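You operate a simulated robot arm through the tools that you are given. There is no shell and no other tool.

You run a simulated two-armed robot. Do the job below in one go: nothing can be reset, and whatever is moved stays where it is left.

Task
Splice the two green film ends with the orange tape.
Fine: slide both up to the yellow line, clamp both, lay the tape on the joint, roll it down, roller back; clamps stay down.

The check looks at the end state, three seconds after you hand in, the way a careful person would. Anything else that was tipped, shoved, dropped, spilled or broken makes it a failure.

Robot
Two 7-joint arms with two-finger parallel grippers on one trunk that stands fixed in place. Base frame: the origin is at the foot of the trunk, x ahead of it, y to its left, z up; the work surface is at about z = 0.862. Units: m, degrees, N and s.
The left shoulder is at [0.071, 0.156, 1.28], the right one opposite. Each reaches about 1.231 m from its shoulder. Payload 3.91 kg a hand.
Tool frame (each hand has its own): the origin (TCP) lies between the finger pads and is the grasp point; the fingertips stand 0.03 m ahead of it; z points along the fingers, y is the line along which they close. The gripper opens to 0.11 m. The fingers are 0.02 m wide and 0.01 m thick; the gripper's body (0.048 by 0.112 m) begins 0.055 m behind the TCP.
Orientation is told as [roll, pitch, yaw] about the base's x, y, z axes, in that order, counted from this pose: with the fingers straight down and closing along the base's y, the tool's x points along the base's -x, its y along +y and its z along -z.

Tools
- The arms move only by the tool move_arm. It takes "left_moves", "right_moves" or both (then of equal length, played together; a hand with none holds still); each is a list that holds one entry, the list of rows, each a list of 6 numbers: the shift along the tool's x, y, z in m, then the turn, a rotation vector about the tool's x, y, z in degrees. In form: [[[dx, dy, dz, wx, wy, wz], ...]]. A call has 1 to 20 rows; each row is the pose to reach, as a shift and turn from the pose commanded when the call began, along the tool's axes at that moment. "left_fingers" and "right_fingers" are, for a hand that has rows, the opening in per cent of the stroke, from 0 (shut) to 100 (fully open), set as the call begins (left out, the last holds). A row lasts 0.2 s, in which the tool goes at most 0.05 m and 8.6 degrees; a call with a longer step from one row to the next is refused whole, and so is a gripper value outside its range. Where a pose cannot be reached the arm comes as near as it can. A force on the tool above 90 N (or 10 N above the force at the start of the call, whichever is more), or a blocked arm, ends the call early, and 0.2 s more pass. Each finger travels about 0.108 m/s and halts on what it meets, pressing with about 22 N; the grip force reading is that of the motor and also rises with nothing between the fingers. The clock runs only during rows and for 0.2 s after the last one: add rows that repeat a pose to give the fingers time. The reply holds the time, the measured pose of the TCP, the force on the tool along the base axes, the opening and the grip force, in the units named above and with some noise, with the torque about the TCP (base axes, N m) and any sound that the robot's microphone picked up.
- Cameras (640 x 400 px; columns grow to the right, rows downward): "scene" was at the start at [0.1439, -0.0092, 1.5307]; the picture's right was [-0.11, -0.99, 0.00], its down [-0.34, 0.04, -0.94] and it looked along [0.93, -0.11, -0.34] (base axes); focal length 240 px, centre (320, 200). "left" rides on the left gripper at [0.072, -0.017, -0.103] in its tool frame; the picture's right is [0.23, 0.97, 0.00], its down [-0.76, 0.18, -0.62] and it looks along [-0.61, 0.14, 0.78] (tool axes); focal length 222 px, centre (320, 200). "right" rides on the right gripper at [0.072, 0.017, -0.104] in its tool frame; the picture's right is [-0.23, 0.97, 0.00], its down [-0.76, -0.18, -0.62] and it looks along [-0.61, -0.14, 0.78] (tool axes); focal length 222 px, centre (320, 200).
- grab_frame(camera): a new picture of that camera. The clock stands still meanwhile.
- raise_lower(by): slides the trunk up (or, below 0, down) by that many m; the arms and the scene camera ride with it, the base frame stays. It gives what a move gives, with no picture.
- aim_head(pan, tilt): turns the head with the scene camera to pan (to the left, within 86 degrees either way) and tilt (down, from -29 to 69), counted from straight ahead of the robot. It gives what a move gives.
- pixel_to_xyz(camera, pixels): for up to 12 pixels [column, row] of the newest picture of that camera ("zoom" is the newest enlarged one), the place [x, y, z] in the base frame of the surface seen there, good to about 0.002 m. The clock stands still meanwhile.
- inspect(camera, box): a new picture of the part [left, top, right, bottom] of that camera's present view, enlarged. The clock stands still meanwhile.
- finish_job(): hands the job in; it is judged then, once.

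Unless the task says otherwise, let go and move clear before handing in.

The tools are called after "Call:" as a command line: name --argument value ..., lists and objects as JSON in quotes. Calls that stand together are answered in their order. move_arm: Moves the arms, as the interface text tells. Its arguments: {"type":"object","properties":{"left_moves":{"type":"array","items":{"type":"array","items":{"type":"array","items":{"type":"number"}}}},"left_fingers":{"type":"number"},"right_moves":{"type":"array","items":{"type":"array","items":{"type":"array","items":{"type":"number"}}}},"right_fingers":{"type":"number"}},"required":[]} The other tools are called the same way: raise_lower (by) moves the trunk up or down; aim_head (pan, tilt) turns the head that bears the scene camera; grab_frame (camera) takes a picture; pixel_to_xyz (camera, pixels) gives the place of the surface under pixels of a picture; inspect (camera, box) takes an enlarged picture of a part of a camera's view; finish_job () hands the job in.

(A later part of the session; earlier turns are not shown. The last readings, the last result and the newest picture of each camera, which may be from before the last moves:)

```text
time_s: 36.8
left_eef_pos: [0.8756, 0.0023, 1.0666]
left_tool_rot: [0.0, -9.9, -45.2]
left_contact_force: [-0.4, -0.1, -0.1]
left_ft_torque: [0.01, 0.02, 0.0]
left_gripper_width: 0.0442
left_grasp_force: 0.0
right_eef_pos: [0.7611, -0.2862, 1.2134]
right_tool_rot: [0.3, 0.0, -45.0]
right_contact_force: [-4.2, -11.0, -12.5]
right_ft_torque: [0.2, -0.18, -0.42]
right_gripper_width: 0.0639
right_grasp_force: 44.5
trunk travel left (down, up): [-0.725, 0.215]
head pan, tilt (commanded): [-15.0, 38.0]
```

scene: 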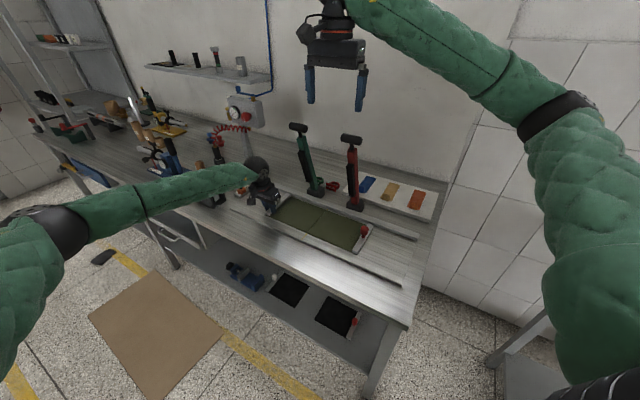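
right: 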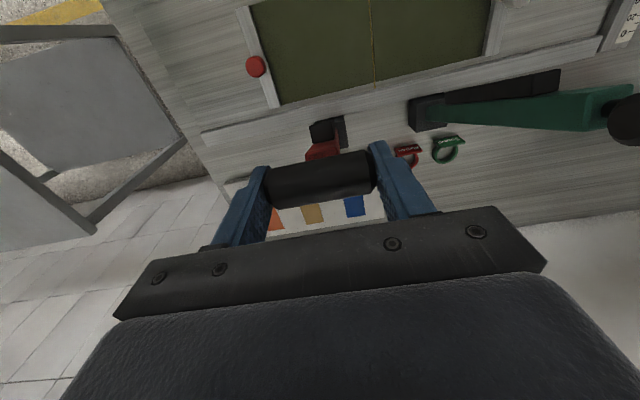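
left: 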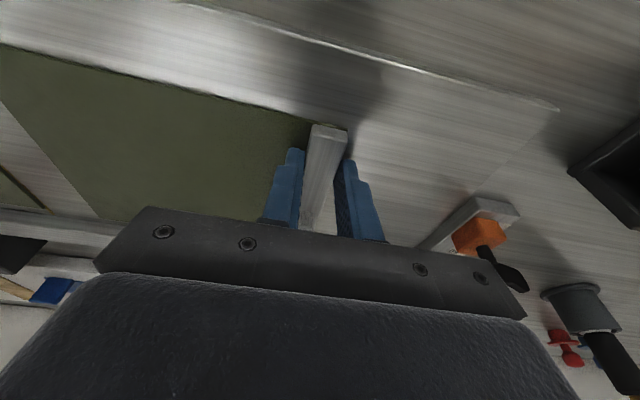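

The load is down to about 11 N. I'll trim another millimetre and swing the lever forward from 17° to 32° along its arc, checking that it follows.

Call:
move_arm --right_moves '[[[0, -0.001, 0.001, 0, 0, 0], [0.0203, -0.001, 0.0081, 0, 0, 0], [0.04, -0.001, 0.0166, 0, 0, 0], [0.0577, -0.001, 0.0255, 0, 0, 0], [0.0748, -0.001, 0.0354, 0, 0, 0], [0.0748, -0.001, 0.0354, 0, 0, 0]]]'

Call:
grab_frame --camera "scene"

Call:
grab_frame --camera "right"

```text
time_s: 38.2
left_eef_pos: [0.8759, 0.003, 1.065]
left_tool_rot: [0.1, -10.0, -45.3]
left_contact_force: [-0.7, -0.1, 0.5]
left_ft_torque: [0.0, 0.01, 0.0]
left_gripper_width: 0.0439
left_grasp_force: 0.0
right_eef_pos: [0.7066, -0.2331, 1.1762]
right_tool_rot: [0.0, 0.1, -45.1]
right_contact_force: [7.9, -7.9, -10.8]
right_ft_torque: [-0.89, -0.56, 0.11]
right_gripper_width: 0.0638
right_grasp_force: 44.8
trunk travel left (down, up): [-0.725, 0.215]
head pan, tilt (commanded): [-15.0, 38.0]
```

```text
taken
```

scene: 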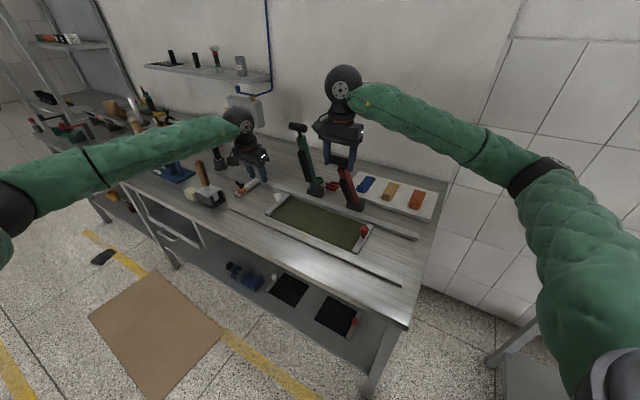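

```text
taken
```

right: 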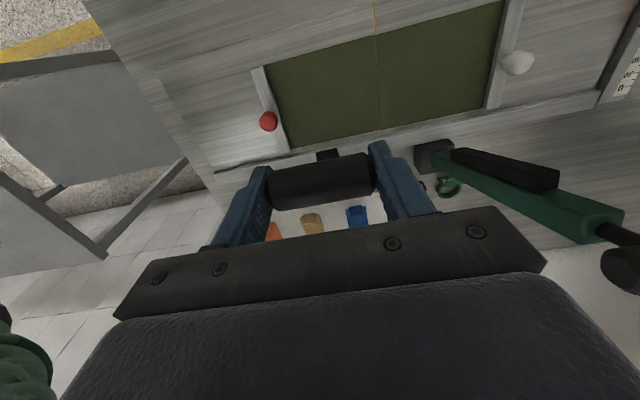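

The lever follows the hand with about 11 N of resistance. I'll continue the arc to 60°.

Call:
move_arm --right_moves '[[[0.0165, 0, 0.011, 0, 0, 0], [0.0322, 0, 0.023, 0, 0, 0], [0.0472, 0, 0.0359, 0, 0, 0], [0.0614, 0, 0.0497, 0, 0, 0], [0.0747, 0, 0.0644, 0, 0, 0], [0.0871, 0, 0.0798, 0, 0, 0], [0.0985, 0, 0.096, 0, 0, 0], [0.1089, 0, 0.1128, 0, 0, 0], [0.1089, 0, 0.1128, 0, 0, 0]]]'

Call:
inspect --camera "scene" --box '[240, 110, 440, 290]'

```text
time_s: 40.2
left_eef_pos: [0.8764, 0.0026, 1.0642]
left_tool_rot: [0.0, -10.0, -45.3]
left_contact_force: [-0.1, -0.1, -1.0]
left_ft_torque: [0.02, -0.02, -0.01]
left_gripper_width: 0.0441
left_grasp_force: 0.1
right_eef_pos: [0.6299, -0.156, 1.0633]
right_tool_rot: [0.0, 0.1, -45.1]
right_contact_force: [19.9, -7.3, -7.9]
right_ft_torque: [-1.01, -0.72, 0.06]
right_gripper_width: 0.0637
right_grasp_force: 45.1
trunk travel left (down, up): [-0.725, 0.215]
head pan, tilt (commanded): [-15.0, 38.0]
```

```text
2.22 times, centred on (340, 200) of scene
```

zoom: 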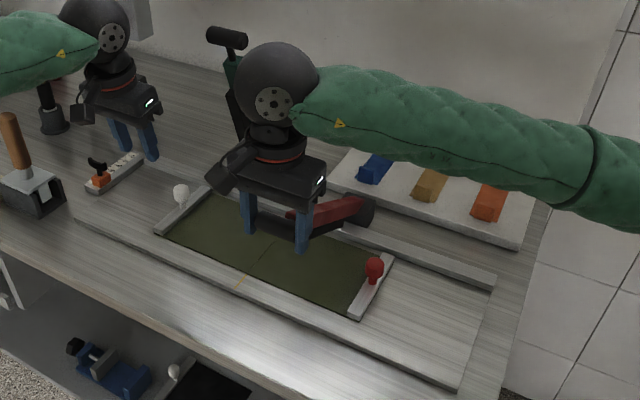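

The reading shows I'm running about 2 mm too wide of the hinge. I'll tighten the arc and continue to about 84°.

Call:
move_arm --right_moves '[[[0.0076, 0.0005, 0.0184, 0, 0, 0], [0.0159, 0.0007, 0.0364, 0, 0, 0], [0.0231, 0.0007, 0.0546, 0, 0, 0], [0.029, 0.0007, 0.0734, 0, 0, 0], [0.0338, 0.0007, 0.0924, 0, 0, 0], [0.0374, 0.0007, 0.1117, 0, 0, 0], [0.0399, 0.0007, 0.1312, 0, 0, 0], [0.0399, 0.0007, 0.1312, 0, 0, 0]]]'

Call:
inspect --camera "scene" --box '[240, 130, 440, 290]'

Call:
grab_frame --camera "right"

```text
time_s: 42.0
left_eef_pos: [0.8737, 0.0036, 1.0662]
left_tool_rot: [0.1, -9.9, -45.3]
left_contact_force: [0.7, 0.3, -0.8]
left_ft_torque: [-0.01, -0.01, 0.0]
left_gripper_width: 0.0439
left_grasp_force: 0.0
right_eef_pos: [0.6015, -0.1279, 0.9324]
right_tool_rot: [0.0, 0.1, -44.9]
right_contact_force: [-2.7, -7.2, -2.8]
right_ft_torque: [-1.34, -0.18, 0.05]
right_gripper_width: 0.0637
right_grasp_force: 44.9
trunk travel left (down, up): [-0.725, 0.215]
head pan, tilt (commanded): [-15.0, 38.0]
```

```text
2.50 times, centred on (340, 210) of scene
```

zoom: 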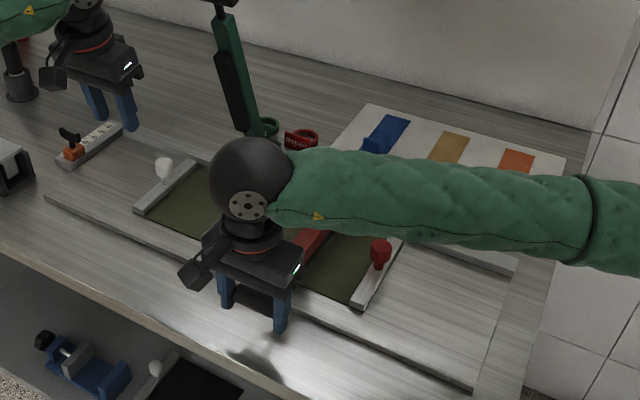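

```text
taken
```

right: 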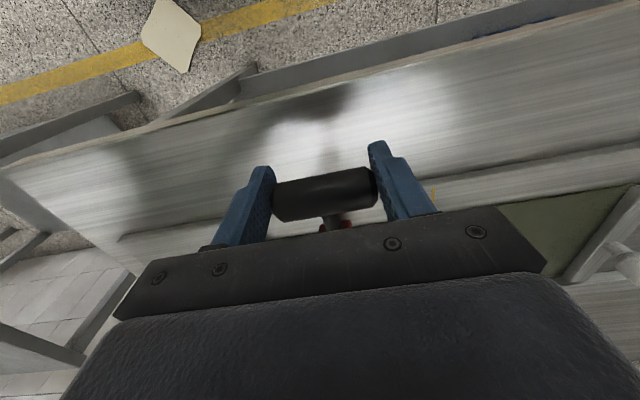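

The lever is almost flat and loads are small. I'll press it further down in small steps until it seats.

Call:
move_arm --right_moves '[[[0.0007, 0, 0.007, 0, 0, 0], [0.0011, 0, 0.014, 0, 0, 0], [0.0013, 0, 0.02, 0, 0, 0], [0.0013, 0, 0.02, 0, 0, 0]]]'

Call:
inspect --camera "scene" --box '[280, 180, 400, 280]'

```text
time_s: 43.0
left_eef_pos: [0.8741, 0.0033, 1.0652]
left_tool_rot: [0.1, -10.0, -45.3]
left_contact_force: [0.3, 1.0, 0.4]
left_ft_torque: [0.01, 0.02, -0.01]
left_gripper_width: 0.044
left_grasp_force: 0.0
right_eef_pos: [0.6003, -0.126, 0.9127]
right_tool_rot: [0.1, 0.0, -45.0]
right_contact_force: [-0.6, -15.8, -2.5]
right_ft_torque: [-1.19, -0.4, 0.36]
right_gripper_width: 0.0639
right_grasp_force: 45.2
trunk travel left (down, up): [-0.725, 0.215]
head pan, tilt (commanded): [-15.0, 38.0]
```

```text
4.00 times, centred on (340, 230) of scene
```

zoom: 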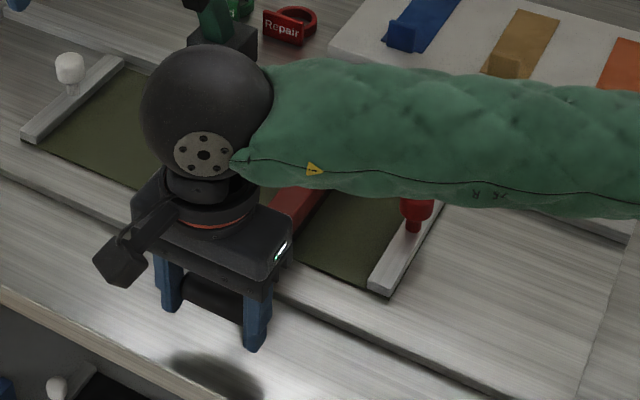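

No seating force yet at z 0.913. I'll lower in 4 mm steps and watch the force.

Call:
move_arm --right_moves '[[[0, -0.0006, 0.004, 0, 0, 0], [0, -0.0006, 0.008, 0, 0, 0], [0, -0.0006, 0.008, 0, 0, 0]]]'

Call:
move_arm --right_moves '[[[0, 0, 0.003, 0, 0, 0], [0, 0, 0.005, 0, 0, 0], [0, 0, 0.005, 0, 0, 0]]]'

```text
time_s: 43.8
left_eef_pos: [0.8753, 0.0042, 1.0652]
left_tool_rot: [0.1, -9.9, -45.4]
left_contact_force: [-0.2, 0.4, -0.4]
left_ft_torque: [0.01, 0.0, -0.01]
left_gripper_width: 0.0437
left_grasp_force: 0.0
right_eef_pos: [0.6002, -0.1256, 0.9053]
right_tool_rot: [0.2, 0.0, -45.0]
right_contact_force: [2.8, -13.7, -1.7]
right_ft_torque: [-1.17, -0.5, 0.39]
right_gripper_width: 0.064
right_grasp_force: 45.0
trunk travel left (down, up): [-0.725, 0.215]
head pan, tilt (commanded): [-15.0, 38.0]
```

```text
time_s: 44.6
left_eef_pos: [0.8734, 0.0028, 1.0678]
left_tool_rot: [0.0, -10.0, -45.3]
left_contact_force: [0.4, -0.3, -0.2]
left_ft_torque: [0.0, 0.02, 0.01]
left_gripper_width: 0.0438
left_grasp_force: 0.1
right_eef_pos: [0.6003, -0.1278, 0.9027]
right_tool_rot: [0.2, 0.0, -45.1]
right_contact_force: [6.8, -12.4, 21.3]
right_ft_torque: [-0.61, 0.49, -0.1]
right_gripper_width: 0.0635
right_grasp_force: 44.8
trunk travel left (down, up): [-0.725, 0.215]
head pan, tilt (commanded): [-15.0, 38.0]
```

The clamp is bottoming: 21 N upward at z 0.903. I'll press a little more and listen for a click.

Call:
move_arm --right_moves '[[[0, 0, 0.002, 0, 0, 0], [0, 0, 0.004, 0, 0, 0], [0, 0, 0.004, 0, 0, 0]]]'

Call:
inspect --camera "scene" --box '[280, 180, 400, 280]'

```text
time_s: 45.4
left_eef_pos: [0.8742, 0.0045, 1.0671]
left_tool_rot: [0.1, -10.1, -45.3]
left_contact_force: [0.6, -0.6, -0.7]
left_ft_torque: [0.01, 0.0, -0.04]
left_gripper_width: 0.044
left_grasp_force: 0.0
right_eef_pos: [0.5997, -0.1257, 0.8995]
right_tool_rot: [0.1, -0.1, -45.0]
right_contact_force: [9.6, -2.7, 41.8]
right_ft_torque: [-0.88, 0.43, 0.02]
right_gripper_width: 0.0643
right_grasp_force: 45.4
trunk travel left (down, up): [-0.725, 0.215]
head pan, tilt (commanded): [-15.0, 38.0]
```

```text
4.00 times, centred on (340, 230) of scene
```

zoom: 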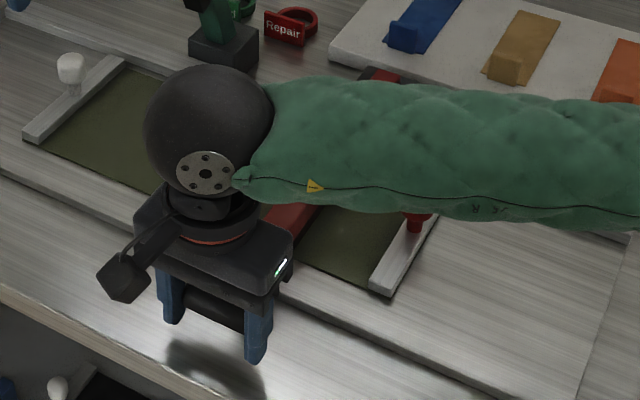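

The clamp holds firm at 42 N with no click reported. I'll ease off the press, open the fingers and see whether the lever stays down.

Call:
move_arm --right_moves '[[[0, 0, -0.003, 0, 0, 0], [0, 0, -0.005, 0, 0, 0]]]'

Call:
move_arm --right_moves '[[[0, 0, 0, 0, 0, 0], [0, 0, 0, 0, 0, 0], [0, 0, 0, 0, 0, 0]]]' --right_fingers 100

Call:
grab_frame --camera "right"

Call:
inspect --camera "scene" --box '[280, 180, 400, 280]'

```text
time_s: 46.0
left_eef_pos: [0.8748, 0.0044, 1.0655]
left_tool_rot: [0.1, -10.1, -45.2]
left_contact_force: [0.1, -0.3, 0.1]
left_ft_torque: [-0.01, 0.02, 0.02]
left_gripper_width: 0.044
left_grasp_force: 0.0
right_eef_pos: [0.5986, -0.1259, 0.8998]
right_tool_rot: [-0.2, 0.1, -45.1]
right_contact_force: [8.2, 10.2, -2.2]
right_ft_torque: [1.48, -0.54, -0.25]
right_gripper_width: 0.0638
right_grasp_force: 45.1
trunk travel left (down, up): [-0.725, 0.215]
head pan, tilt (commanded): [-15.0, 38.0]
```

```text
time_s: 46.8
left_eef_pos: [0.8737, 0.0034, 1.0656]
left_tool_rot: [0.1, -10.0, -45.3]
left_contact_force: [0.7, 0.4, -0.1]
left_ft_torque: [0.0, 0.0, 0.0]
left_gripper_width: 0.0442
left_grasp_force: 0.0
right_eef_pos: [0.5995, -0.127, 0.9023]
right_tool_rot: [0.0, 0.0, -44.9]
right_contact_force: [0.4, -0.9, 0.6]
right_ft_torque: [-0.02, -0.01, -0.01]
right_gripper_width: 0.1099
right_grasp_force: 0.1
trunk travel left (down, up): [-0.725, 0.215]
head pan, tilt (commanded): [-15.0, 38.0]
```

```text
taken
```

right: 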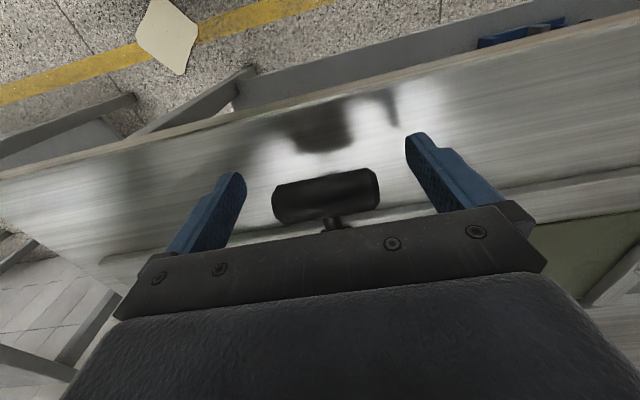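

```text
4.00 times, centred on (340, 230) of scene
```

zoom: 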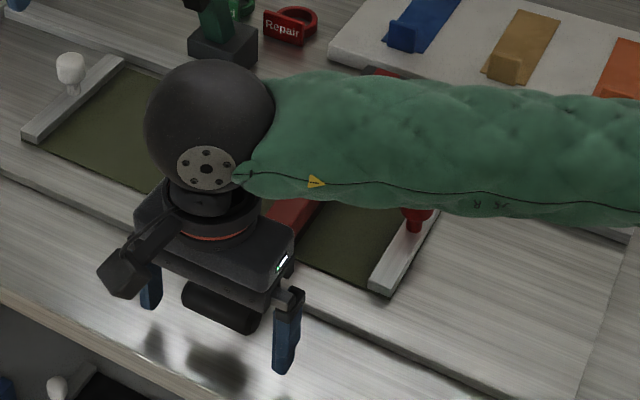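

The lever stays down with the hand off it and all forces at zero. I'll lift straight up and recheck the seam.

Call:
move_arm --right_moves '[[[0, 0, -0.02, 0, 0, 0], [0, 0, -0.05, 0, 0, 0], [0, 0, -0.09, 0, 0, 0], [0, 0, -0.135, 0, 0, 0], [0, 0, -0.18, 0, 0, 0], [0, 0, -0.225, 0, 0, 0], [0, 0, -0.27, 0, 0, 0], [0, 0, -0.31, 0, 0, 0], [0, 0, -0.35, 0, 0, 0], [0, 0, -0.35, 0, 0, 0]]]'

Call:
grab_frame --camera "scene"

Call:
inspect --camera "scene" --box '[295, 222, 319, 237]'

Call:
inspect --camera "scene" --box '[240, 160, 420, 280]'

```text
time_s: 49.0
left_eef_pos: [0.8754, 0.0031, 1.0663]
left_tool_rot: [0.1, -10.0, -45.4]
left_contact_force: [0.5, 0.0, 0.1]
left_ft_torque: [0.01, -0.04, 0.02]
left_gripper_width: 0.0441
left_grasp_force: 0.0
right_eef_pos: [0.5997, -0.1276, 1.253]
right_tool_rot: [0.0, 0.0, -45.0]
right_contact_force: [0.2, -0.4, 0.3]
right_ft_torque: [0.01, 0.01, -0.01]
right_gripper_width: 0.1102
right_grasp_force: 0.1
trunk travel left (down, up): [-0.725, 0.215]
head pan, tilt (commanded): [-15.0, 38.0]
```

```text
taken
```

scene: 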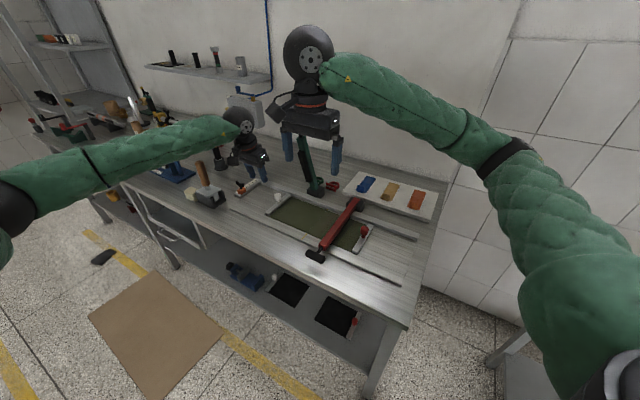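

```text
16.00 times, centred on (307, 230) of scene
```

zoom: 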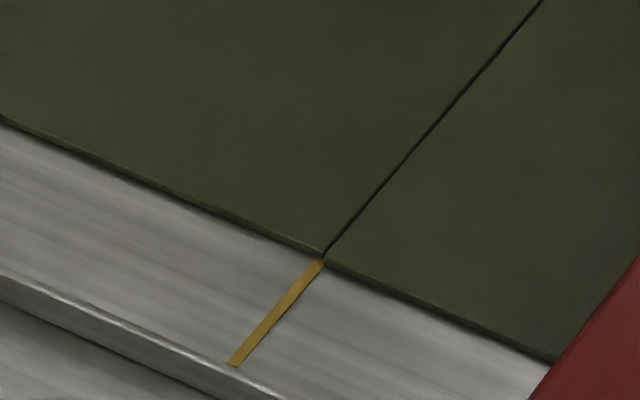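

```text
3.33 times, centred on (330, 220) of scene
```

zoom: 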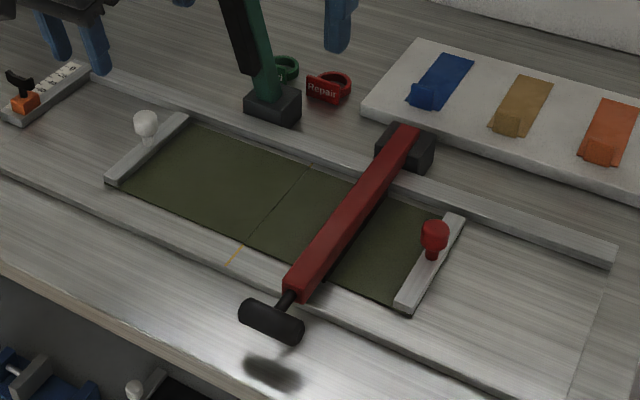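

The red clamp lies flat across the right film and the seam at (323,257) is still closed on the line. Next I clear the left hand back out of the way so the right hand can reach the green lever.

Call:
move_arm --left_moves '[[[0.0328, 0.0061, -0.0291, -0.98, 0, -5.5], [0.0656, 0.0122, -0.0583, -1.95, 0, -11.1], [0.0984, 0.0183, -0.0874, -2.93, 0, -16.6], [0.1312, 0.0244, -0.1166, -3.9, 0, -22.2], [0.164, 0.0305, -0.1457, -4.88, 0, -27.7], [0.1968, 0.0366, -0.1748, -5.85, 0, -33.2], [0.2296, 0.0427, -0.204, -6.83, 0, -38.8], [0.2624, 0.0488, -0.2331, -7.8, 0, -44.3], [0.2624, 0.0488, -0.2331, -7.8, 0, -44.3]]]'

Call:
grab_frame --camera "left"

Call:
grab_frame --camera "scene"

```text
time_s: 51.0
left_eef_pos: [0.6955, 0.2488, 1.2493]
left_tool_rot: [-0.1, -10.0, -0.3]
left_contact_force: [-0.2, 0.0, 0.6]
left_ft_torque: [-0.02, 0.01, -0.04]
left_gripper_width: 0.0438
left_grasp_force: 0.0
right_eef_pos: [0.5999, -0.1274, 1.2541]
right_tool_rot: [-0.1, 0.0, -45.1]
right_contact_force: [-0.1, -0.7, 0.6]
right_ft_torque: [0.03, 0.0, 0.02]
right_gripper_width: 0.1101
right_grasp_force: 0.0
trunk travel left (down, up): [-0.725, 0.215]
head pan, tilt (commanded): [-15.0, 38.0]
```

```text
taken
```

left: 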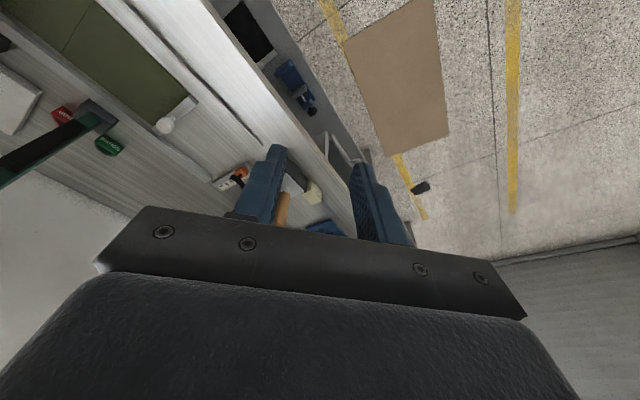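

```text
taken
```

scene: 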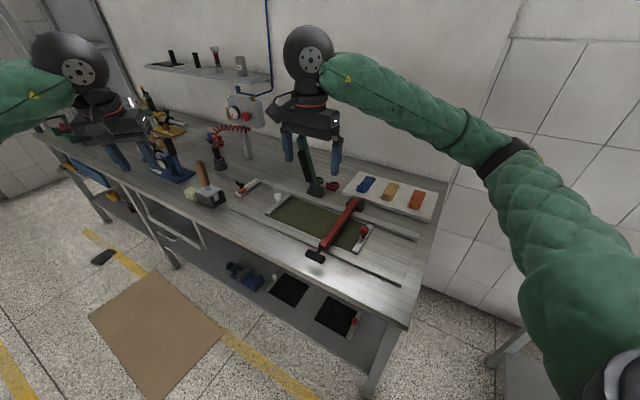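

The left hand is clear. I'll move the right hand up in front of the green T-handle for a measured look.

Call:
move_arm --right_moves '[[[-0.01, 0.02, -0.035, 0, 0, 0], [-0.03, 0.05, -0.07, 0, 0, 0], [-0.05, 0.09, -0.09, 0, 0, 0], [-0.07, 0.13, -0.106, 0, 0, 0], [-0.09, 0.165, -0.106, 0, 0, 0], [-0.1057, 0.1925, -0.106, 0, 0, 0], [-0.1057, 0.1925, -0.106, 0, 0, 0]]]'

Call:
inspect --camera "right" --box '[280, 110, 420, 220]'

Call:
grab_frame --camera "scene"

```text
refused: row 2 steps farther than a row can; nothing moved
```

```text
3.64 times, centred on (350, 165) of right
```

zoom: 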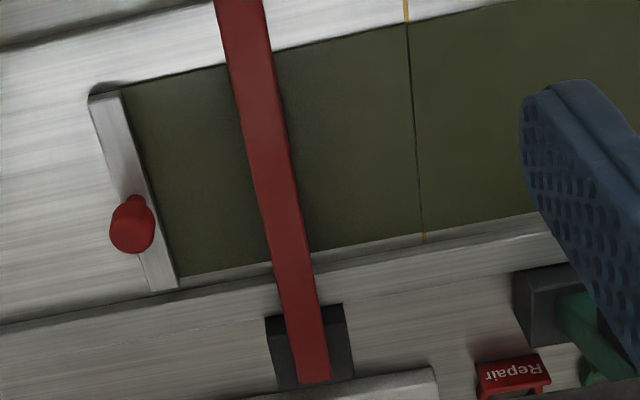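

```text
taken
```

scene: 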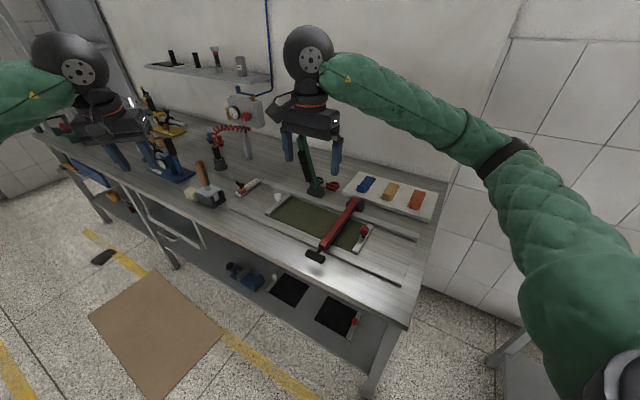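

That call was refused for too long a step, but the picture nicely shows the seam running from the yellow mark at (407,10) to the one at (424,237). I'll repeat the move in finer steps.

Call:
move_arm --right_moves '[[[-0.005, 0.01, -0.04, 0, 0, 0], [-0.015, 0.03, -0.08, 0, 0, 0], [-0.03, 0.06, -0.106, 0, 0, 0], [-0.05, 0.1, -0.106, 0, 0, 0], [-0.07, 0.14, -0.106, 0, 0, 0], [-0.09, 0.17, -0.106, 0, 0, 0], [-0.1057, 0.1925, -0.106, 0, 0, 0], [-0.1057, 0.1925, -0.106, 0, 0, 0]]]'

Call:
inspect --camera "right" --box '[280, 110, 420, 220]'

Call:
grab_frame --camera "scene"

```text
time_s: 52.8
left_eef_pos: [0.6949, 0.2485, 1.25]
left_tool_rot: [0.1, -10.1, -0.3]
left_contact_force: [-0.2, -0.1, 0.0]
left_ft_torque: [-0.01, 0.0, -0.02]
left_gripper_width: 0.0439
left_grasp_force: 0.0
right_eef_pos: [0.8085, -0.0654, 1.3576]
right_tool_rot: [0.1, 0.0, -45.0]
right_contact_force: [0.0, 0.1, 0.0]
right_ft_torque: [-0.01, 0.0, 0.02]
right_gripper_width: 0.1101
right_grasp_force: 0.1
trunk travel left (down, up): [-0.725, 0.215]
head pan, tilt (commanded): [-15.0, 38.0]
```

```text
3.64 times, centred on (350, 165) of right
```

zoom: 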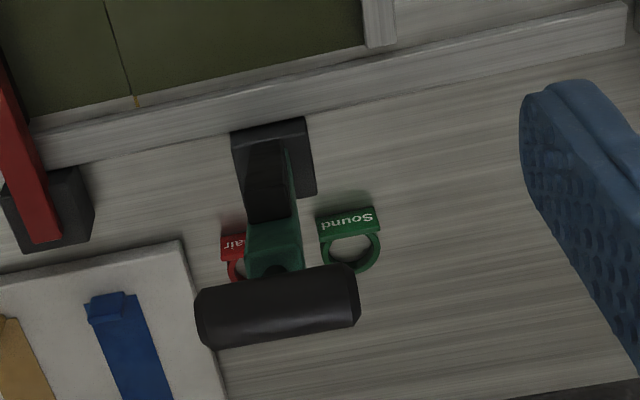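

```text
taken
```

scene: 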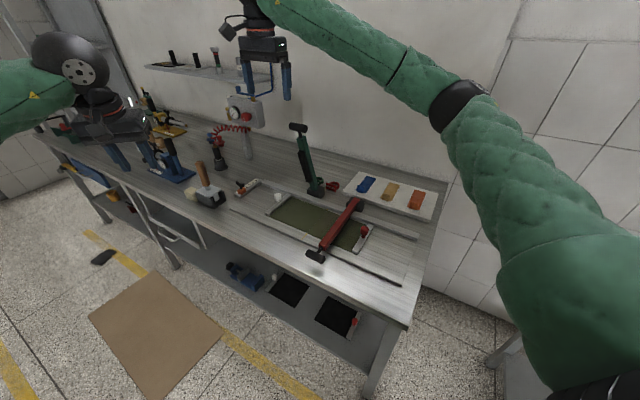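

The green T-bar is plain in view from (200,315) to (355,295); the tags just read "Sound" and "Repair". I'll measure the bar.

Call:
pixel_to_xyz --camera "zoom" --pixels '[[203, 318], [352, 298], [278, 308], [276, 290], [282, 325], [272, 268], [275, 240], [205, 300], [358, 310], [240, 150], [310, 180], [265, 220]]'

Call:
inspect --camera "scene" --box '[280, 115, 340, 200]'

```text
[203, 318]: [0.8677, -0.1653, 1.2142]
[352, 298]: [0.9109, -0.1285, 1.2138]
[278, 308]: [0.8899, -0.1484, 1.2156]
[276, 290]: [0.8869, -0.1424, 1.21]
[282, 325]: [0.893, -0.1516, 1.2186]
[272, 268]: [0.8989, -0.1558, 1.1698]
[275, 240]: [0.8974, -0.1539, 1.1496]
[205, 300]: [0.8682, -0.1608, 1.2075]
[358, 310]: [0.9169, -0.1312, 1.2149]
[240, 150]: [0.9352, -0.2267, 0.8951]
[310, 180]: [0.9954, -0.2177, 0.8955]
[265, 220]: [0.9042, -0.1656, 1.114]
```

```text
4.71 times, centred on (310, 158) of scene
```

zoom: 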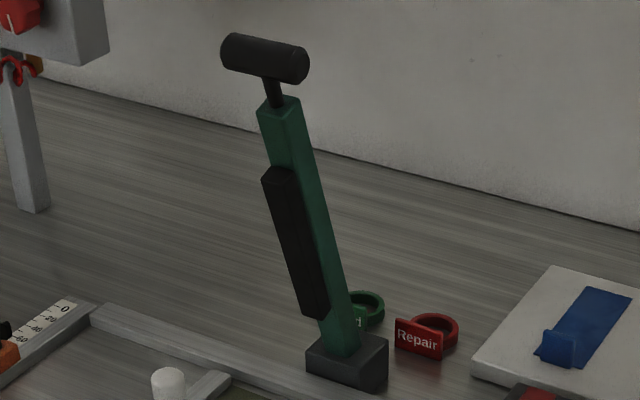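

The green bar's centre is at S 0.5265, T 0.742, z 1.204. I'll move over it and straddle its ends as before.

Call:
move_arm --right_moves '[[[-0.04, 0, 0, 0, 0, 0], [-0.08, 0, 0, 0, 0, 0], [-0.122, 0, 0, 0, 0, 0], [-0.122, 0, 0.04, 0, 0, 0], [-0.122, 0, 0.08, 0, 0, 0], [-0.122, 0, 0.115, 0, 0, 0], [-0.122, 0, 0.145, 0, 0, 0], [-0.122, 0, 0.145, 0, 0, 0]]]' --right_fingers 100

Call:
grab_frame --camera "right"

Call:
inspect --camera "scene" --box '[240, 50, 360, 150]'

```text
time_s: 54.6
left_eef_pos: [0.6958, 0.2491, 1.2493]
left_tool_rot: [-0.1, -10.1, -0.4]
left_contact_force: [0.6, -0.6, -0.3]
left_ft_torque: [-0.02, 0.05, -0.02]
left_gripper_width: 0.0441
left_grasp_force: 0.2
right_eef_pos: [0.8969, -0.1514, 1.2115]
right_tool_rot: [0.1, -0.1, -45.0]
right_contact_force: [-0.3, 0.1, -0.5]
right_ft_torque: [-0.04, 0.02, 0.0]
right_gripper_width: 0.1102
right_grasp_force: 0.1
trunk travel left (down, up): [-0.725, 0.215]
head pan, tilt (commanded): [-15.0, 38.0]
```

```text
taken
```

right: 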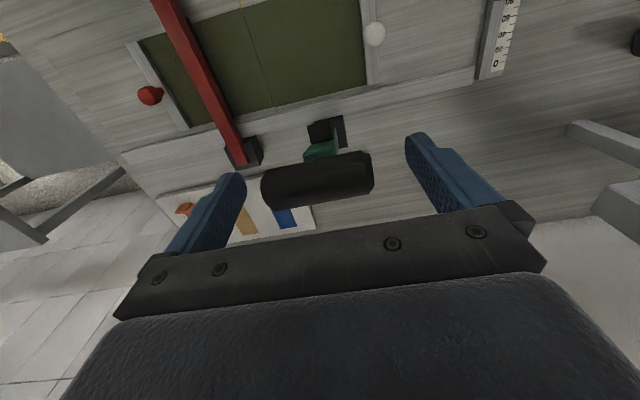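

```text
4.00 times, centred on (300, 100) of scene
```

zoom: 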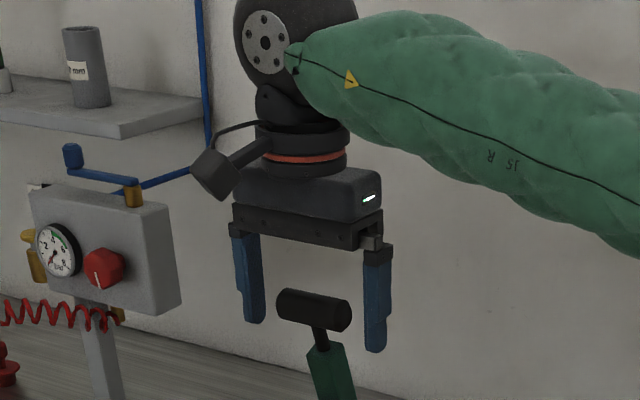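

The bar sits about 2 mm towards −u of the finger centre by comparison with the red one. I'll shift 2 mm and close.

Call:
move_arm --right_moves '[[[0, -0.002, 0, 0, 0, 0], [0, -0.002, 0, 0, 0, 0]]]'

Call:
move_arm --right_moves '[[[0, 0, 0, 0, 0, 0], [0, 0, 0, 0, 0, 0], [0, 0, 0, 0, 0, 0]]]' --right_fingers 0

```text
time_s: 55.2
left_eef_pos: [0.6966, 0.2483, 1.2489]
left_tool_rot: [0.1, -10.1, -0.2]
left_contact_force: [0.1, 0.5, -1.6]
left_ft_torque: [0.02, -0.02, -0.02]
left_gripper_width: 0.044
left_grasp_force: 0.1
right_eef_pos: [0.896, -0.1534, 1.2126]
right_tool_rot: [0.1, 0.0, -45.1]
right_contact_force: [0.3, 0.1, -0.1]
right_ft_torque: [-0.02, 0.01, -0.02]
right_gripper_width: 0.1101
right_grasp_force: 0.0
trunk travel left (down, up): [-0.725, 0.215]
head pan, tilt (commanded): [-15.0, 38.0]
```

```text
time_s: 56.0
left_eef_pos: [0.696, 0.2474, 1.2489]
left_tool_rot: [-0.1, -10.1, -0.2]
left_contact_force: [0.0, 0.0, -0.6]
left_ft_torque: [-0.02, -0.01, 0.01]
left_gripper_width: 0.0441
left_grasp_force: 0.1
right_eef_pos: [0.8949, -0.1531, 1.211]
right_tool_rot: [0.1, 0.1, -44.9]
right_contact_force: [0.6, 0.3, -0.7]
right_ft_torque: [0.19, -0.27, 0.13]
right_gripper_width: 0.0637
right_grasp_force: 44.6
trunk travel left (down, up): [-0.725, 0.215]
head pan, tilt (commanded): [-15.0, 38.0]
```

The grip on the green bar is centred, with forces near zero. I'll swing it along the same arc, first to 46°.

Call:
move_arm --right_moves '[[[0.0202, 0, 0.0071, 0, 0, 0], [0.0398, 0, 0.0155, 0, 0, 0], [0.0573, 0, 0.0244, 0, 0, 0], [0.0743, 0, 0.0342, 0, 0, 0], [0.0907, 0, 0.0451, 0, 0, 0], [0.1064, 0, 0.0571, 0, 0, 0], [0.1213, 0, 0.0699, 0, 0, 0], [0.1354, 0, 0.0836, 0, 0, 0], [0.1354, 0, 0.0836, 0, 0, 0]]]'

Call:
grab_frame --camera "scene"

```text
time_s: 58.0
left_eef_pos: [0.6973, 0.2464, 1.2484]
left_tool_rot: [0.1, -10.2, -0.3]
left_contact_force: [-0.6, 0.0, -0.2]
left_ft_torque: [0.0, 0.0, -0.01]
left_gripper_width: 0.0441
left_grasp_force: 0.1
right_eef_pos: [0.8024, -0.0599, 1.1279]
right_tool_rot: [0.0, 0.1, -45.1]
right_contact_force: [2.2, -21.4, -11.6]
right_ft_torque: [-1.12, -0.49, 0.2]
right_gripper_width: 0.0641
right_grasp_force: 45.2
trunk travel left (down, up): [-0.725, 0.215]
head pan, tilt (commanded): [-15.0, 38.0]
```

```text
taken
```

scene: 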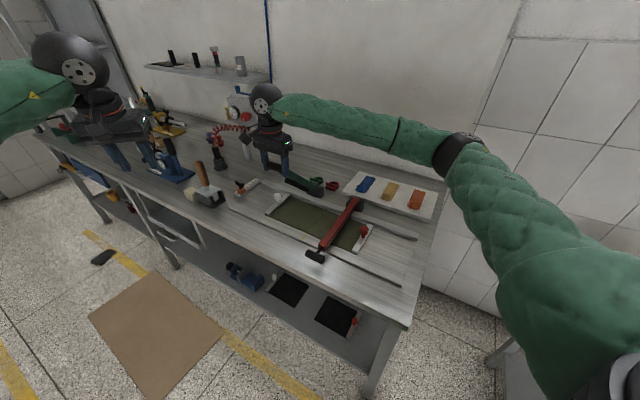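

Green follows; the reading calls for a slightly tighter radius and 1.2 mm towards −u. I'll continue to about 81° with those corrections.

Call:
move_arm --right_moves '[[[0.012, -0.0006, 0.0158, 0, 0, 0], [0.0241, -0.0012, 0.0312, 0, 0, 0], [0.0352, -0.0012, 0.0472, 0, 0, 0], [0.0455, -0.0012, 0.0638, 0, 0, 0], [0.0546, -0.0012, 0.081, 0, 0, 0], [0.0628, -0.0012, 0.0988, 0, 0, 0], [0.0698, -0.0012, 0.117, 0, 0, 0], [0.0758, -0.0012, 0.1357, 0, 0, 0], [0.0807, -0.0012, 0.1547, 0, 0, 0], [0.0844, -0.0012, 0.1738, 0, 0, 0], [0.0844, -0.0012, 0.1738, 0, 0, 0]]]'

Call:
inspect --camera "scene" --box '[200, 130, 400, 290]'

```text
time_s: 60.4
left_eef_pos: [0.6968, 0.2482, 1.2487]
left_tool_rot: [0.0, -10.0, -0.3]
left_contact_force: [0.1, 0.0, 0.0]
left_ft_torque: [-0.01, -0.02, 0.01]
left_gripper_width: 0.044
left_grasp_force: 0.1
right_eef_pos: [0.7392, 0.0023, 0.9543]
right_tool_rot: [0.0, 0.0, -45.1]
right_contact_force: [10.3, -5.4, -2.9]
right_ft_torque: [-0.41, -0.7, 0.04]
right_gripper_width: 0.0639
right_grasp_force: 44.7
trunk travel left (down, up): [-0.725, 0.215]
head pan, tilt (commanded): [-15.0, 38.0]
```

```text
2.50 times, centred on (300, 210) of scene
```

zoom: 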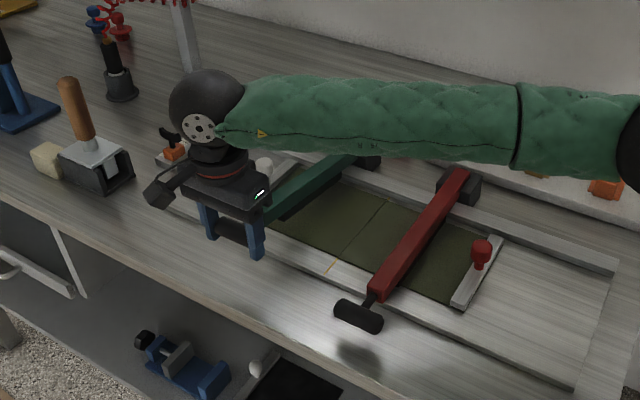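

The green lever is near flat with small loads. I'll bring it down to just above seating and then press gently.

Call:
move_arm --right_moves '[[[0.0012, 0, 0.012, 0, 0, 0], [0.002, 0, 0.024, 0, 0, 0], [0.0025, 0, 0.035, 0, 0, 0], [0.0027, 0, 0.044, 0, 0, 0], [0.0027, 0, 0.044, 0, 0, 0]]]'

Call:
move_arm --right_moves '[[[0, 0, 0.003, 0, 0, 0], [0, 0, 0.006, 0, 0, 0], [0, 0, 0.009, 0, 0, 0], [0, 0, 0.009, 0, 0, 0]]]'

```text
time_s: 61.6
left_eef_pos: [0.6961, 0.2491, 1.2492]
left_tool_rot: [0.0, -10.1, -0.2]
left_contact_force: [0.2, 0.2, 0.2]
left_ft_torque: [0.03, -0.03, -0.02]
left_gripper_width: 0.044
left_grasp_force: 0.1
right_eef_pos: [0.7365, 0.0052, 0.9111]
right_tool_rot: [0.0, 0.0, -45.1]
right_contact_force: [5.6, 7.0, -2.1]
right_ft_torque: [-0.9, -0.88, -0.03]
right_gripper_width: 0.0639
right_grasp_force: 45.1
trunk travel left (down, up): [-0.725, 0.215]
head pan, tilt (commanded): [-15.0, 38.0]
```

```text
time_s: 62.6
left_eef_pos: [0.6961, 0.2503, 1.2495]
left_tool_rot: [0.0, -10.1, -0.3]
left_contact_force: [0.5, 0.0, -0.2]
left_ft_torque: [-0.03, 0.0, 0.04]
left_gripper_width: 0.044
left_grasp_force: 0.1
right_eef_pos: [0.7377, 0.0048, 0.9025]
right_tool_rot: [0.1, 0.0, -45.0]
right_contact_force: [1.3, 11.2, -2.3]
right_ft_torque: [-0.81, -0.2, 0.25]
right_gripper_width: 0.0639
right_grasp_force: 44.8
trunk travel left (down, up): [-0.725, 0.215]
head pan, tilt (commanded): [-15.0, 38.0]
```

No seating force yet at z 0.9025. I'll go on in small steps.

Call:
move_arm --right_moves '[[[0, 0, 0.0015, 0, 0, 0], [0, 0, 0.003, 0, 0, 0], [0, 0, 0.003, 0, 0, 0]]]'

Call:
move_arm --right_moves '[[[0, 0, 0.0015, 0, 0, 0], [0, 0, 0.003, 0, 0, 0], [0, 0, 0.003, 0, 0, 0]]]'

```text
time_s: 63.4
left_eef_pos: [0.6944, 0.2489, 1.2488]
left_tool_rot: [-0.2, -10.1, -0.2]
left_contact_force: [0.4, 0.0, -0.6]
left_ft_torque: [-0.04, 0.01, -0.01]
left_gripper_width: 0.0442
left_grasp_force: 0.1
right_eef_pos: [0.7366, 0.0046, 0.901]
right_tool_rot: [0.2, -0.2, -44.9]
right_contact_force: [-0.3, 14.1, 13.3]
right_ft_torque: [-0.68, 0.43, 0.21]
right_gripper_width: 0.0641
right_grasp_force: 45.4
trunk travel left (down, up): [-0.725, 0.215]
head pan, tilt (commanded): [-15.0, 38.0]
```

```text
time_s: 64.2
left_eef_pos: [0.6932, 0.2508, 1.2514]
left_tool_rot: [-0.1, -10.2, -0.2]
left_contact_force: [0.6, 0.3, 0.6]
left_ft_torque: [-0.02, 0.0, 0.01]
left_gripper_width: 0.044
left_grasp_force: 0.0
right_eef_pos: [0.7377, 0.005, 0.8999]
right_tool_rot: [0.2, -0.1, -45.1]
right_contact_force: [12.5, 17.6, 42.8]
right_ft_torque: [-0.53, 0.31, 0.14]
right_gripper_width: 0.064
right_grasp_force: 45.1
trunk travel left (down, up): [-0.725, 0.215]
head pan, tilt (commanded): [-15.0, 38.0]
```

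The green clamp is seated too, at 43 N with z 0.900. I'll ease off, open and lift straight up.

Call:
move_arm --right_moves '[[[0, 0, -0.002, 0, 0, 0], [0, 0, -0.004, 0, 0, 0]]]'

Call:
move_arm --right_moves '[[[0, 0, 0, 0, 0, 0], [0, 0, 0, 0, 0, 0], [0, 0, 0, 0, 0, 0]]]' --right_fingers 100

Call:
grab_frame --camera "right"

```text
time_s: 64.8
left_eef_pos: [0.6956, 0.2505, 1.2485]
left_tool_rot: [-0.2, -10.1, -0.2]
left_contact_force: [0.1, 0.4, 0.5]
left_ft_torque: [-0.02, 0.02, 0.0]
left_gripper_width: 0.0438
left_grasp_force: 0.0
right_eef_pos: [0.7371, 0.0051, 0.9006]
right_tool_rot: [0.1, -0.1, -45.0]
right_contact_force: [20.1, 19.9, 26.7]
right_ft_torque: [0.28, -1.03, 0.11]
right_gripper_width: 0.0637
right_grasp_force: 45.4
trunk travel left (down, up): [-0.725, 0.215]
head pan, tilt (commanded): [-15.0, 38.0]
```

```text
time_s: 65.6
left_eef_pos: [0.6966, 0.2472, 1.2486]
left_tool_rot: [0.0, -10.0, -0.3]
left_contact_force: [0.4, -0.7, -0.2]
left_ft_torque: [-0.01, -0.01, 0.0]
left_gripper_width: 0.0441
left_grasp_force: 0.0
right_eef_pos: [0.737, 0.0019, 0.8997]
right_tool_rot: [0.1, 0.0, -45.0]
right_contact_force: [-0.9, 0.1, -0.2]
right_ft_torque: [-0.02, 0.01, 0.02]
right_gripper_width: 0.1104
right_grasp_force: 0.1
trunk travel left (down, up): [-0.725, 0.215]
head pan, tilt (commanded): [-15.0, 38.0]
```

```text
taken
```

right: 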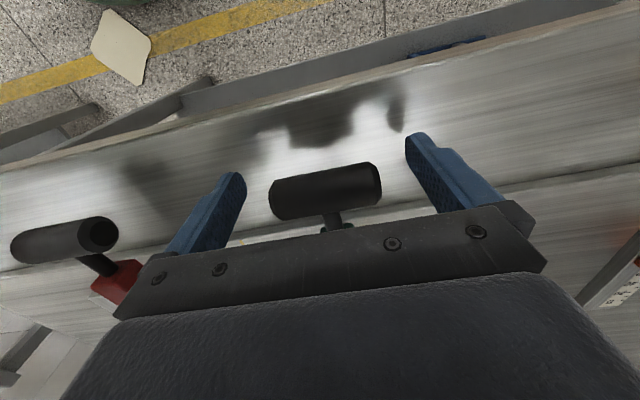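

The green lever stays down. I'll lift the hand straight up and check the joint between the clamps.

Call:
move_arm --right_moves '[[[0, 0, -0.02, 0, 0, 0], [0, 0, -0.05, 0, 0, 0], [0, 0, -0.09, 0, 0, 0], [0, 0, -0.135, 0, 0, 0], [0, 0, -0.18, 0, 0, 0], [0, 0, -0.225, 0, 0, 0], [0, 0, -0.27, 0, 0, 0], [0, 0, -0.3, 0, 0, 0], [0, 0, -0.3, 0, 0, 0]]]'

Call:
grab_frame --camera "right"

Call:
inspect --camera "scene" --box '[220, 150, 440, 290]'

Call:
inspect --camera "scene" --box '[295, 222, 319, 237]'

```text
time_s: 67.6
left_eef_pos: [0.6963, 0.2476, 1.249]
left_tool_rot: [0.0, -10.1, -0.3]
left_contact_force: [0.3, 0.0, -0.4]
left_ft_torque: [-0.04, -0.01, 0.02]
left_gripper_width: 0.0441
left_grasp_force: 0.1
right_eef_pos: [0.7398, 0.003, 1.201]
right_tool_rot: [0.0, 0.1, -45.0]
right_contact_force: [0.1, -0.4, -0.4]
right_ft_torque: [-0.03, 0.01, 0.0]
right_gripper_width: 0.1098
right_grasp_force: 0.0
trunk travel left (down, up): [-0.725, 0.215]
head pan, tilt (commanded): [-15.0, 38.0]
```

```text
taken
```

right: 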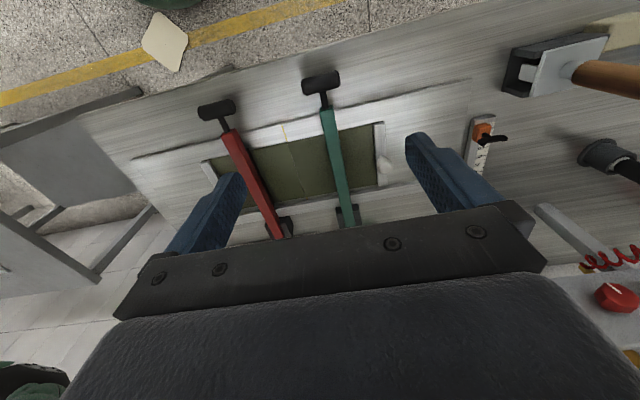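

```text
2.86 times, centred on (330, 220) of scene
```

zoom: 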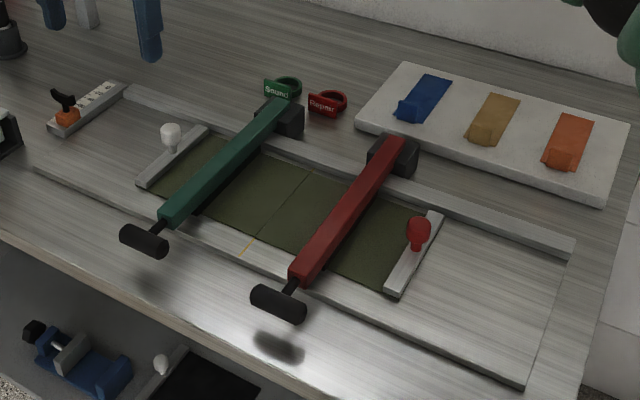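

```text
16.00 times, centred on (307, 230) of scene
```

zoom: 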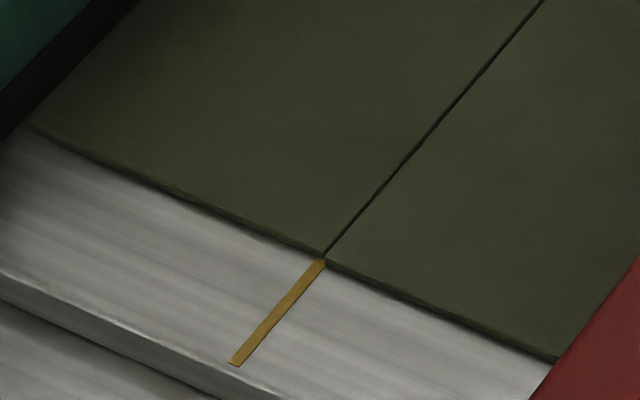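

Both clamps are down and the seam is still on the line at (325,258). Next I bring the right hand over the orange tape's tab.

Call:
move_arm --right_moves '[[[-0.0305, -0.0287, 0.005, 0, 0, 0], [-0.0609, -0.0575, 0.01, 0, 0, 0], [-0.0914, -0.0862, 0.015, 0, 0, 0], [-0.1218, -0.1149, 0.02, 0, 0, 0], [-0.1523, -0.1437, 0.025, 0, 0, 0], [-0.1827, -0.1724, 0.03, 0, 0, 0], [-0.2132, -0.2012, 0.035, 0, 0, 0], [-0.2437, -0.2299, 0.05, 0, 0, 0], [-0.2741, -0.2586, 0.065, 0, 0, 0], [-0.3046, -0.2874, 0.08, 0, 0, 0], [-0.335, -0.3161, 0.095, 0, 0, 0], [-0.3655, -0.3448, 0.11, 0, 0, 0], [-0.3959, -0.3736, 0.125, 0, 0, 0], [-0.4264, -0.4023, 0.14, 0, 0, 0], [-0.4264, -0.4023, 0.14, 0, 0, 0]]]'

Call:
grab_frame --camera "right"

Call:
inspect --camera "right" --box '[260, 50, 400, 190]'

```text
time_s: 70.8
left_eef_pos: [0.6951, 0.2488, 1.2489]
left_tool_rot: [0.0, -10.2, -0.3]
left_contact_force: [0.3, 0.2, -1.0]
left_ft_torque: [-0.06, 0.01, 0.01]
left_gripper_width: 0.044
left_grasp_force: 0.0
right_eef_pos: [0.7538, -0.5873, 1.0601]
right_tool_rot: [0.0, -0.1, -45.1]
right_contact_force: [0.2, 0.4, 1.0]
right_ft_torque: [-0.01, -0.04, 0.01]
right_gripper_width: 0.11
right_grasp_force: 0.0
trunk travel left (down, up): [-0.725, 0.215]
head pan, tilt (commanded): [-15.0, 38.0]
```

```text
taken
```

right: 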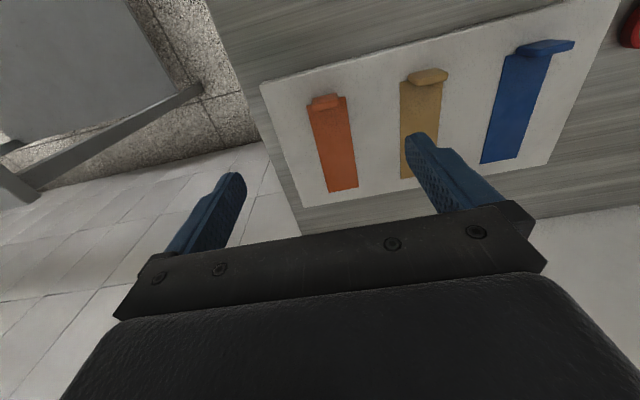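

```text
2.86 times, centred on (330, 120) of right
```

zoom: 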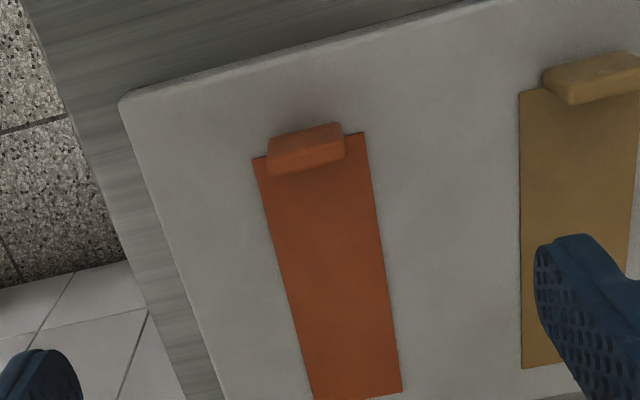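

Call:
pixel_to_xyz --camera "zoom" --pixels '[[272, 168], [340, 155], [305, 155], [305, 135], [268, 145], [345, 130], [257, 165], [362, 138], [318, 395], [398, 385], [310, 200], [360, 165]]'

Call:
inspect --camera "right" --box '[300, 80, 370, 125]'

```text
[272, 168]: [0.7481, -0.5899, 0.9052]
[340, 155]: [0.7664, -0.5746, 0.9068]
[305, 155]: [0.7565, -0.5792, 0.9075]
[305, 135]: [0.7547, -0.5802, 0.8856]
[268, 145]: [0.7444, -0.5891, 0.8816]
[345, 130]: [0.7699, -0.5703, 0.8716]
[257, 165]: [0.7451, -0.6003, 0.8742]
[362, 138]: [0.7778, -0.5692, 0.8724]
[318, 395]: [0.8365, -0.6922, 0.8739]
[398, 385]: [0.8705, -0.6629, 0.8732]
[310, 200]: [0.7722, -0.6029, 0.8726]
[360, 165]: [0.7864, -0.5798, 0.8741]
```

```text
8.89 times, centred on (335, 102) of right
```

zoom: 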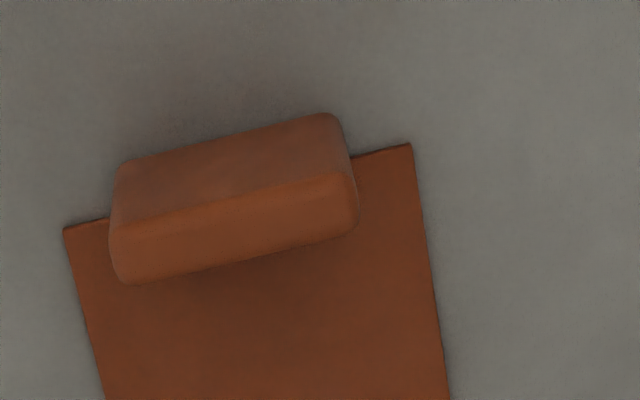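

The tab is centred at S 0.1237, T 0.948, reaching z 0.907, and the strip is square to the board. I'll come down to 0.97 with the centring corrected and check alignment again.

Call:
move_arm --right_moves '[[[0, 0.003, 0.03, 0, 0, 0], [0, 0.006, 0.06, 0, 0, 0], [0, 0.006, 0.09, 0, 0, 0], [0, 0.006, 0.09, 0, 0, 0]]]'

Call:
grab_frame --camera "right"

Call:
move_arm --right_moves '[[[0, 0, 0, 0, 0, 0]]]'

```text
time_s: 71.8
left_eef_pos: [0.695, 0.2485, 1.2488]
left_tool_rot: [0.0, -10.1, -0.3]
left_contact_force: [0.4, 0.4, 1.0]
left_ft_torque: [-0.02, 0.01, 0.0]
left_gripper_width: 0.0442
left_grasp_force: 0.1
right_eef_pos: [0.7572, -0.579, 0.9697]
right_tool_rot: [0.1, -0.1, -45.0]
right_contact_force: [-1.2, 0.3, -0.4]
right_ft_torque: [0.0, 0.02, 0.01]
right_gripper_width: 0.1099
right_grasp_force: 0.2
trunk travel left (down, up): [-0.725, 0.215]
head pan, tilt (commanded): [-15.0, 38.0]
```

```text
taken
```

right: 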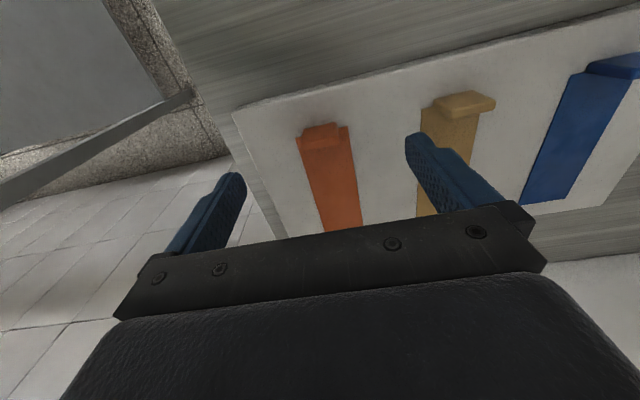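

```text
time_s: 72.2
left_eef_pos: [0.6968, 0.2483, 1.2484]
left_tool_rot: [0.0, -10.1, -0.3]
left_contact_force: [-0.7, 0.1, 0.7]
left_ft_torque: [0.01, 0.0, -0.02]
left_gripper_width: 0.0441
left_grasp_force: 0.0
right_eef_pos: [0.7571, -0.5799, 0.969]
right_tool_rot: [0.2, 0.0, -45.0]
right_contact_force: [0.8, -0.5, -1.1]
right_ft_torque: [-0.01, 0.01, -0.01]
right_gripper_width: 0.11
right_grasp_force: 0.1
trunk travel left (down, up): [-0.725, 0.215]
head pan, tilt (commanded): [-15.0, 38.0]
```

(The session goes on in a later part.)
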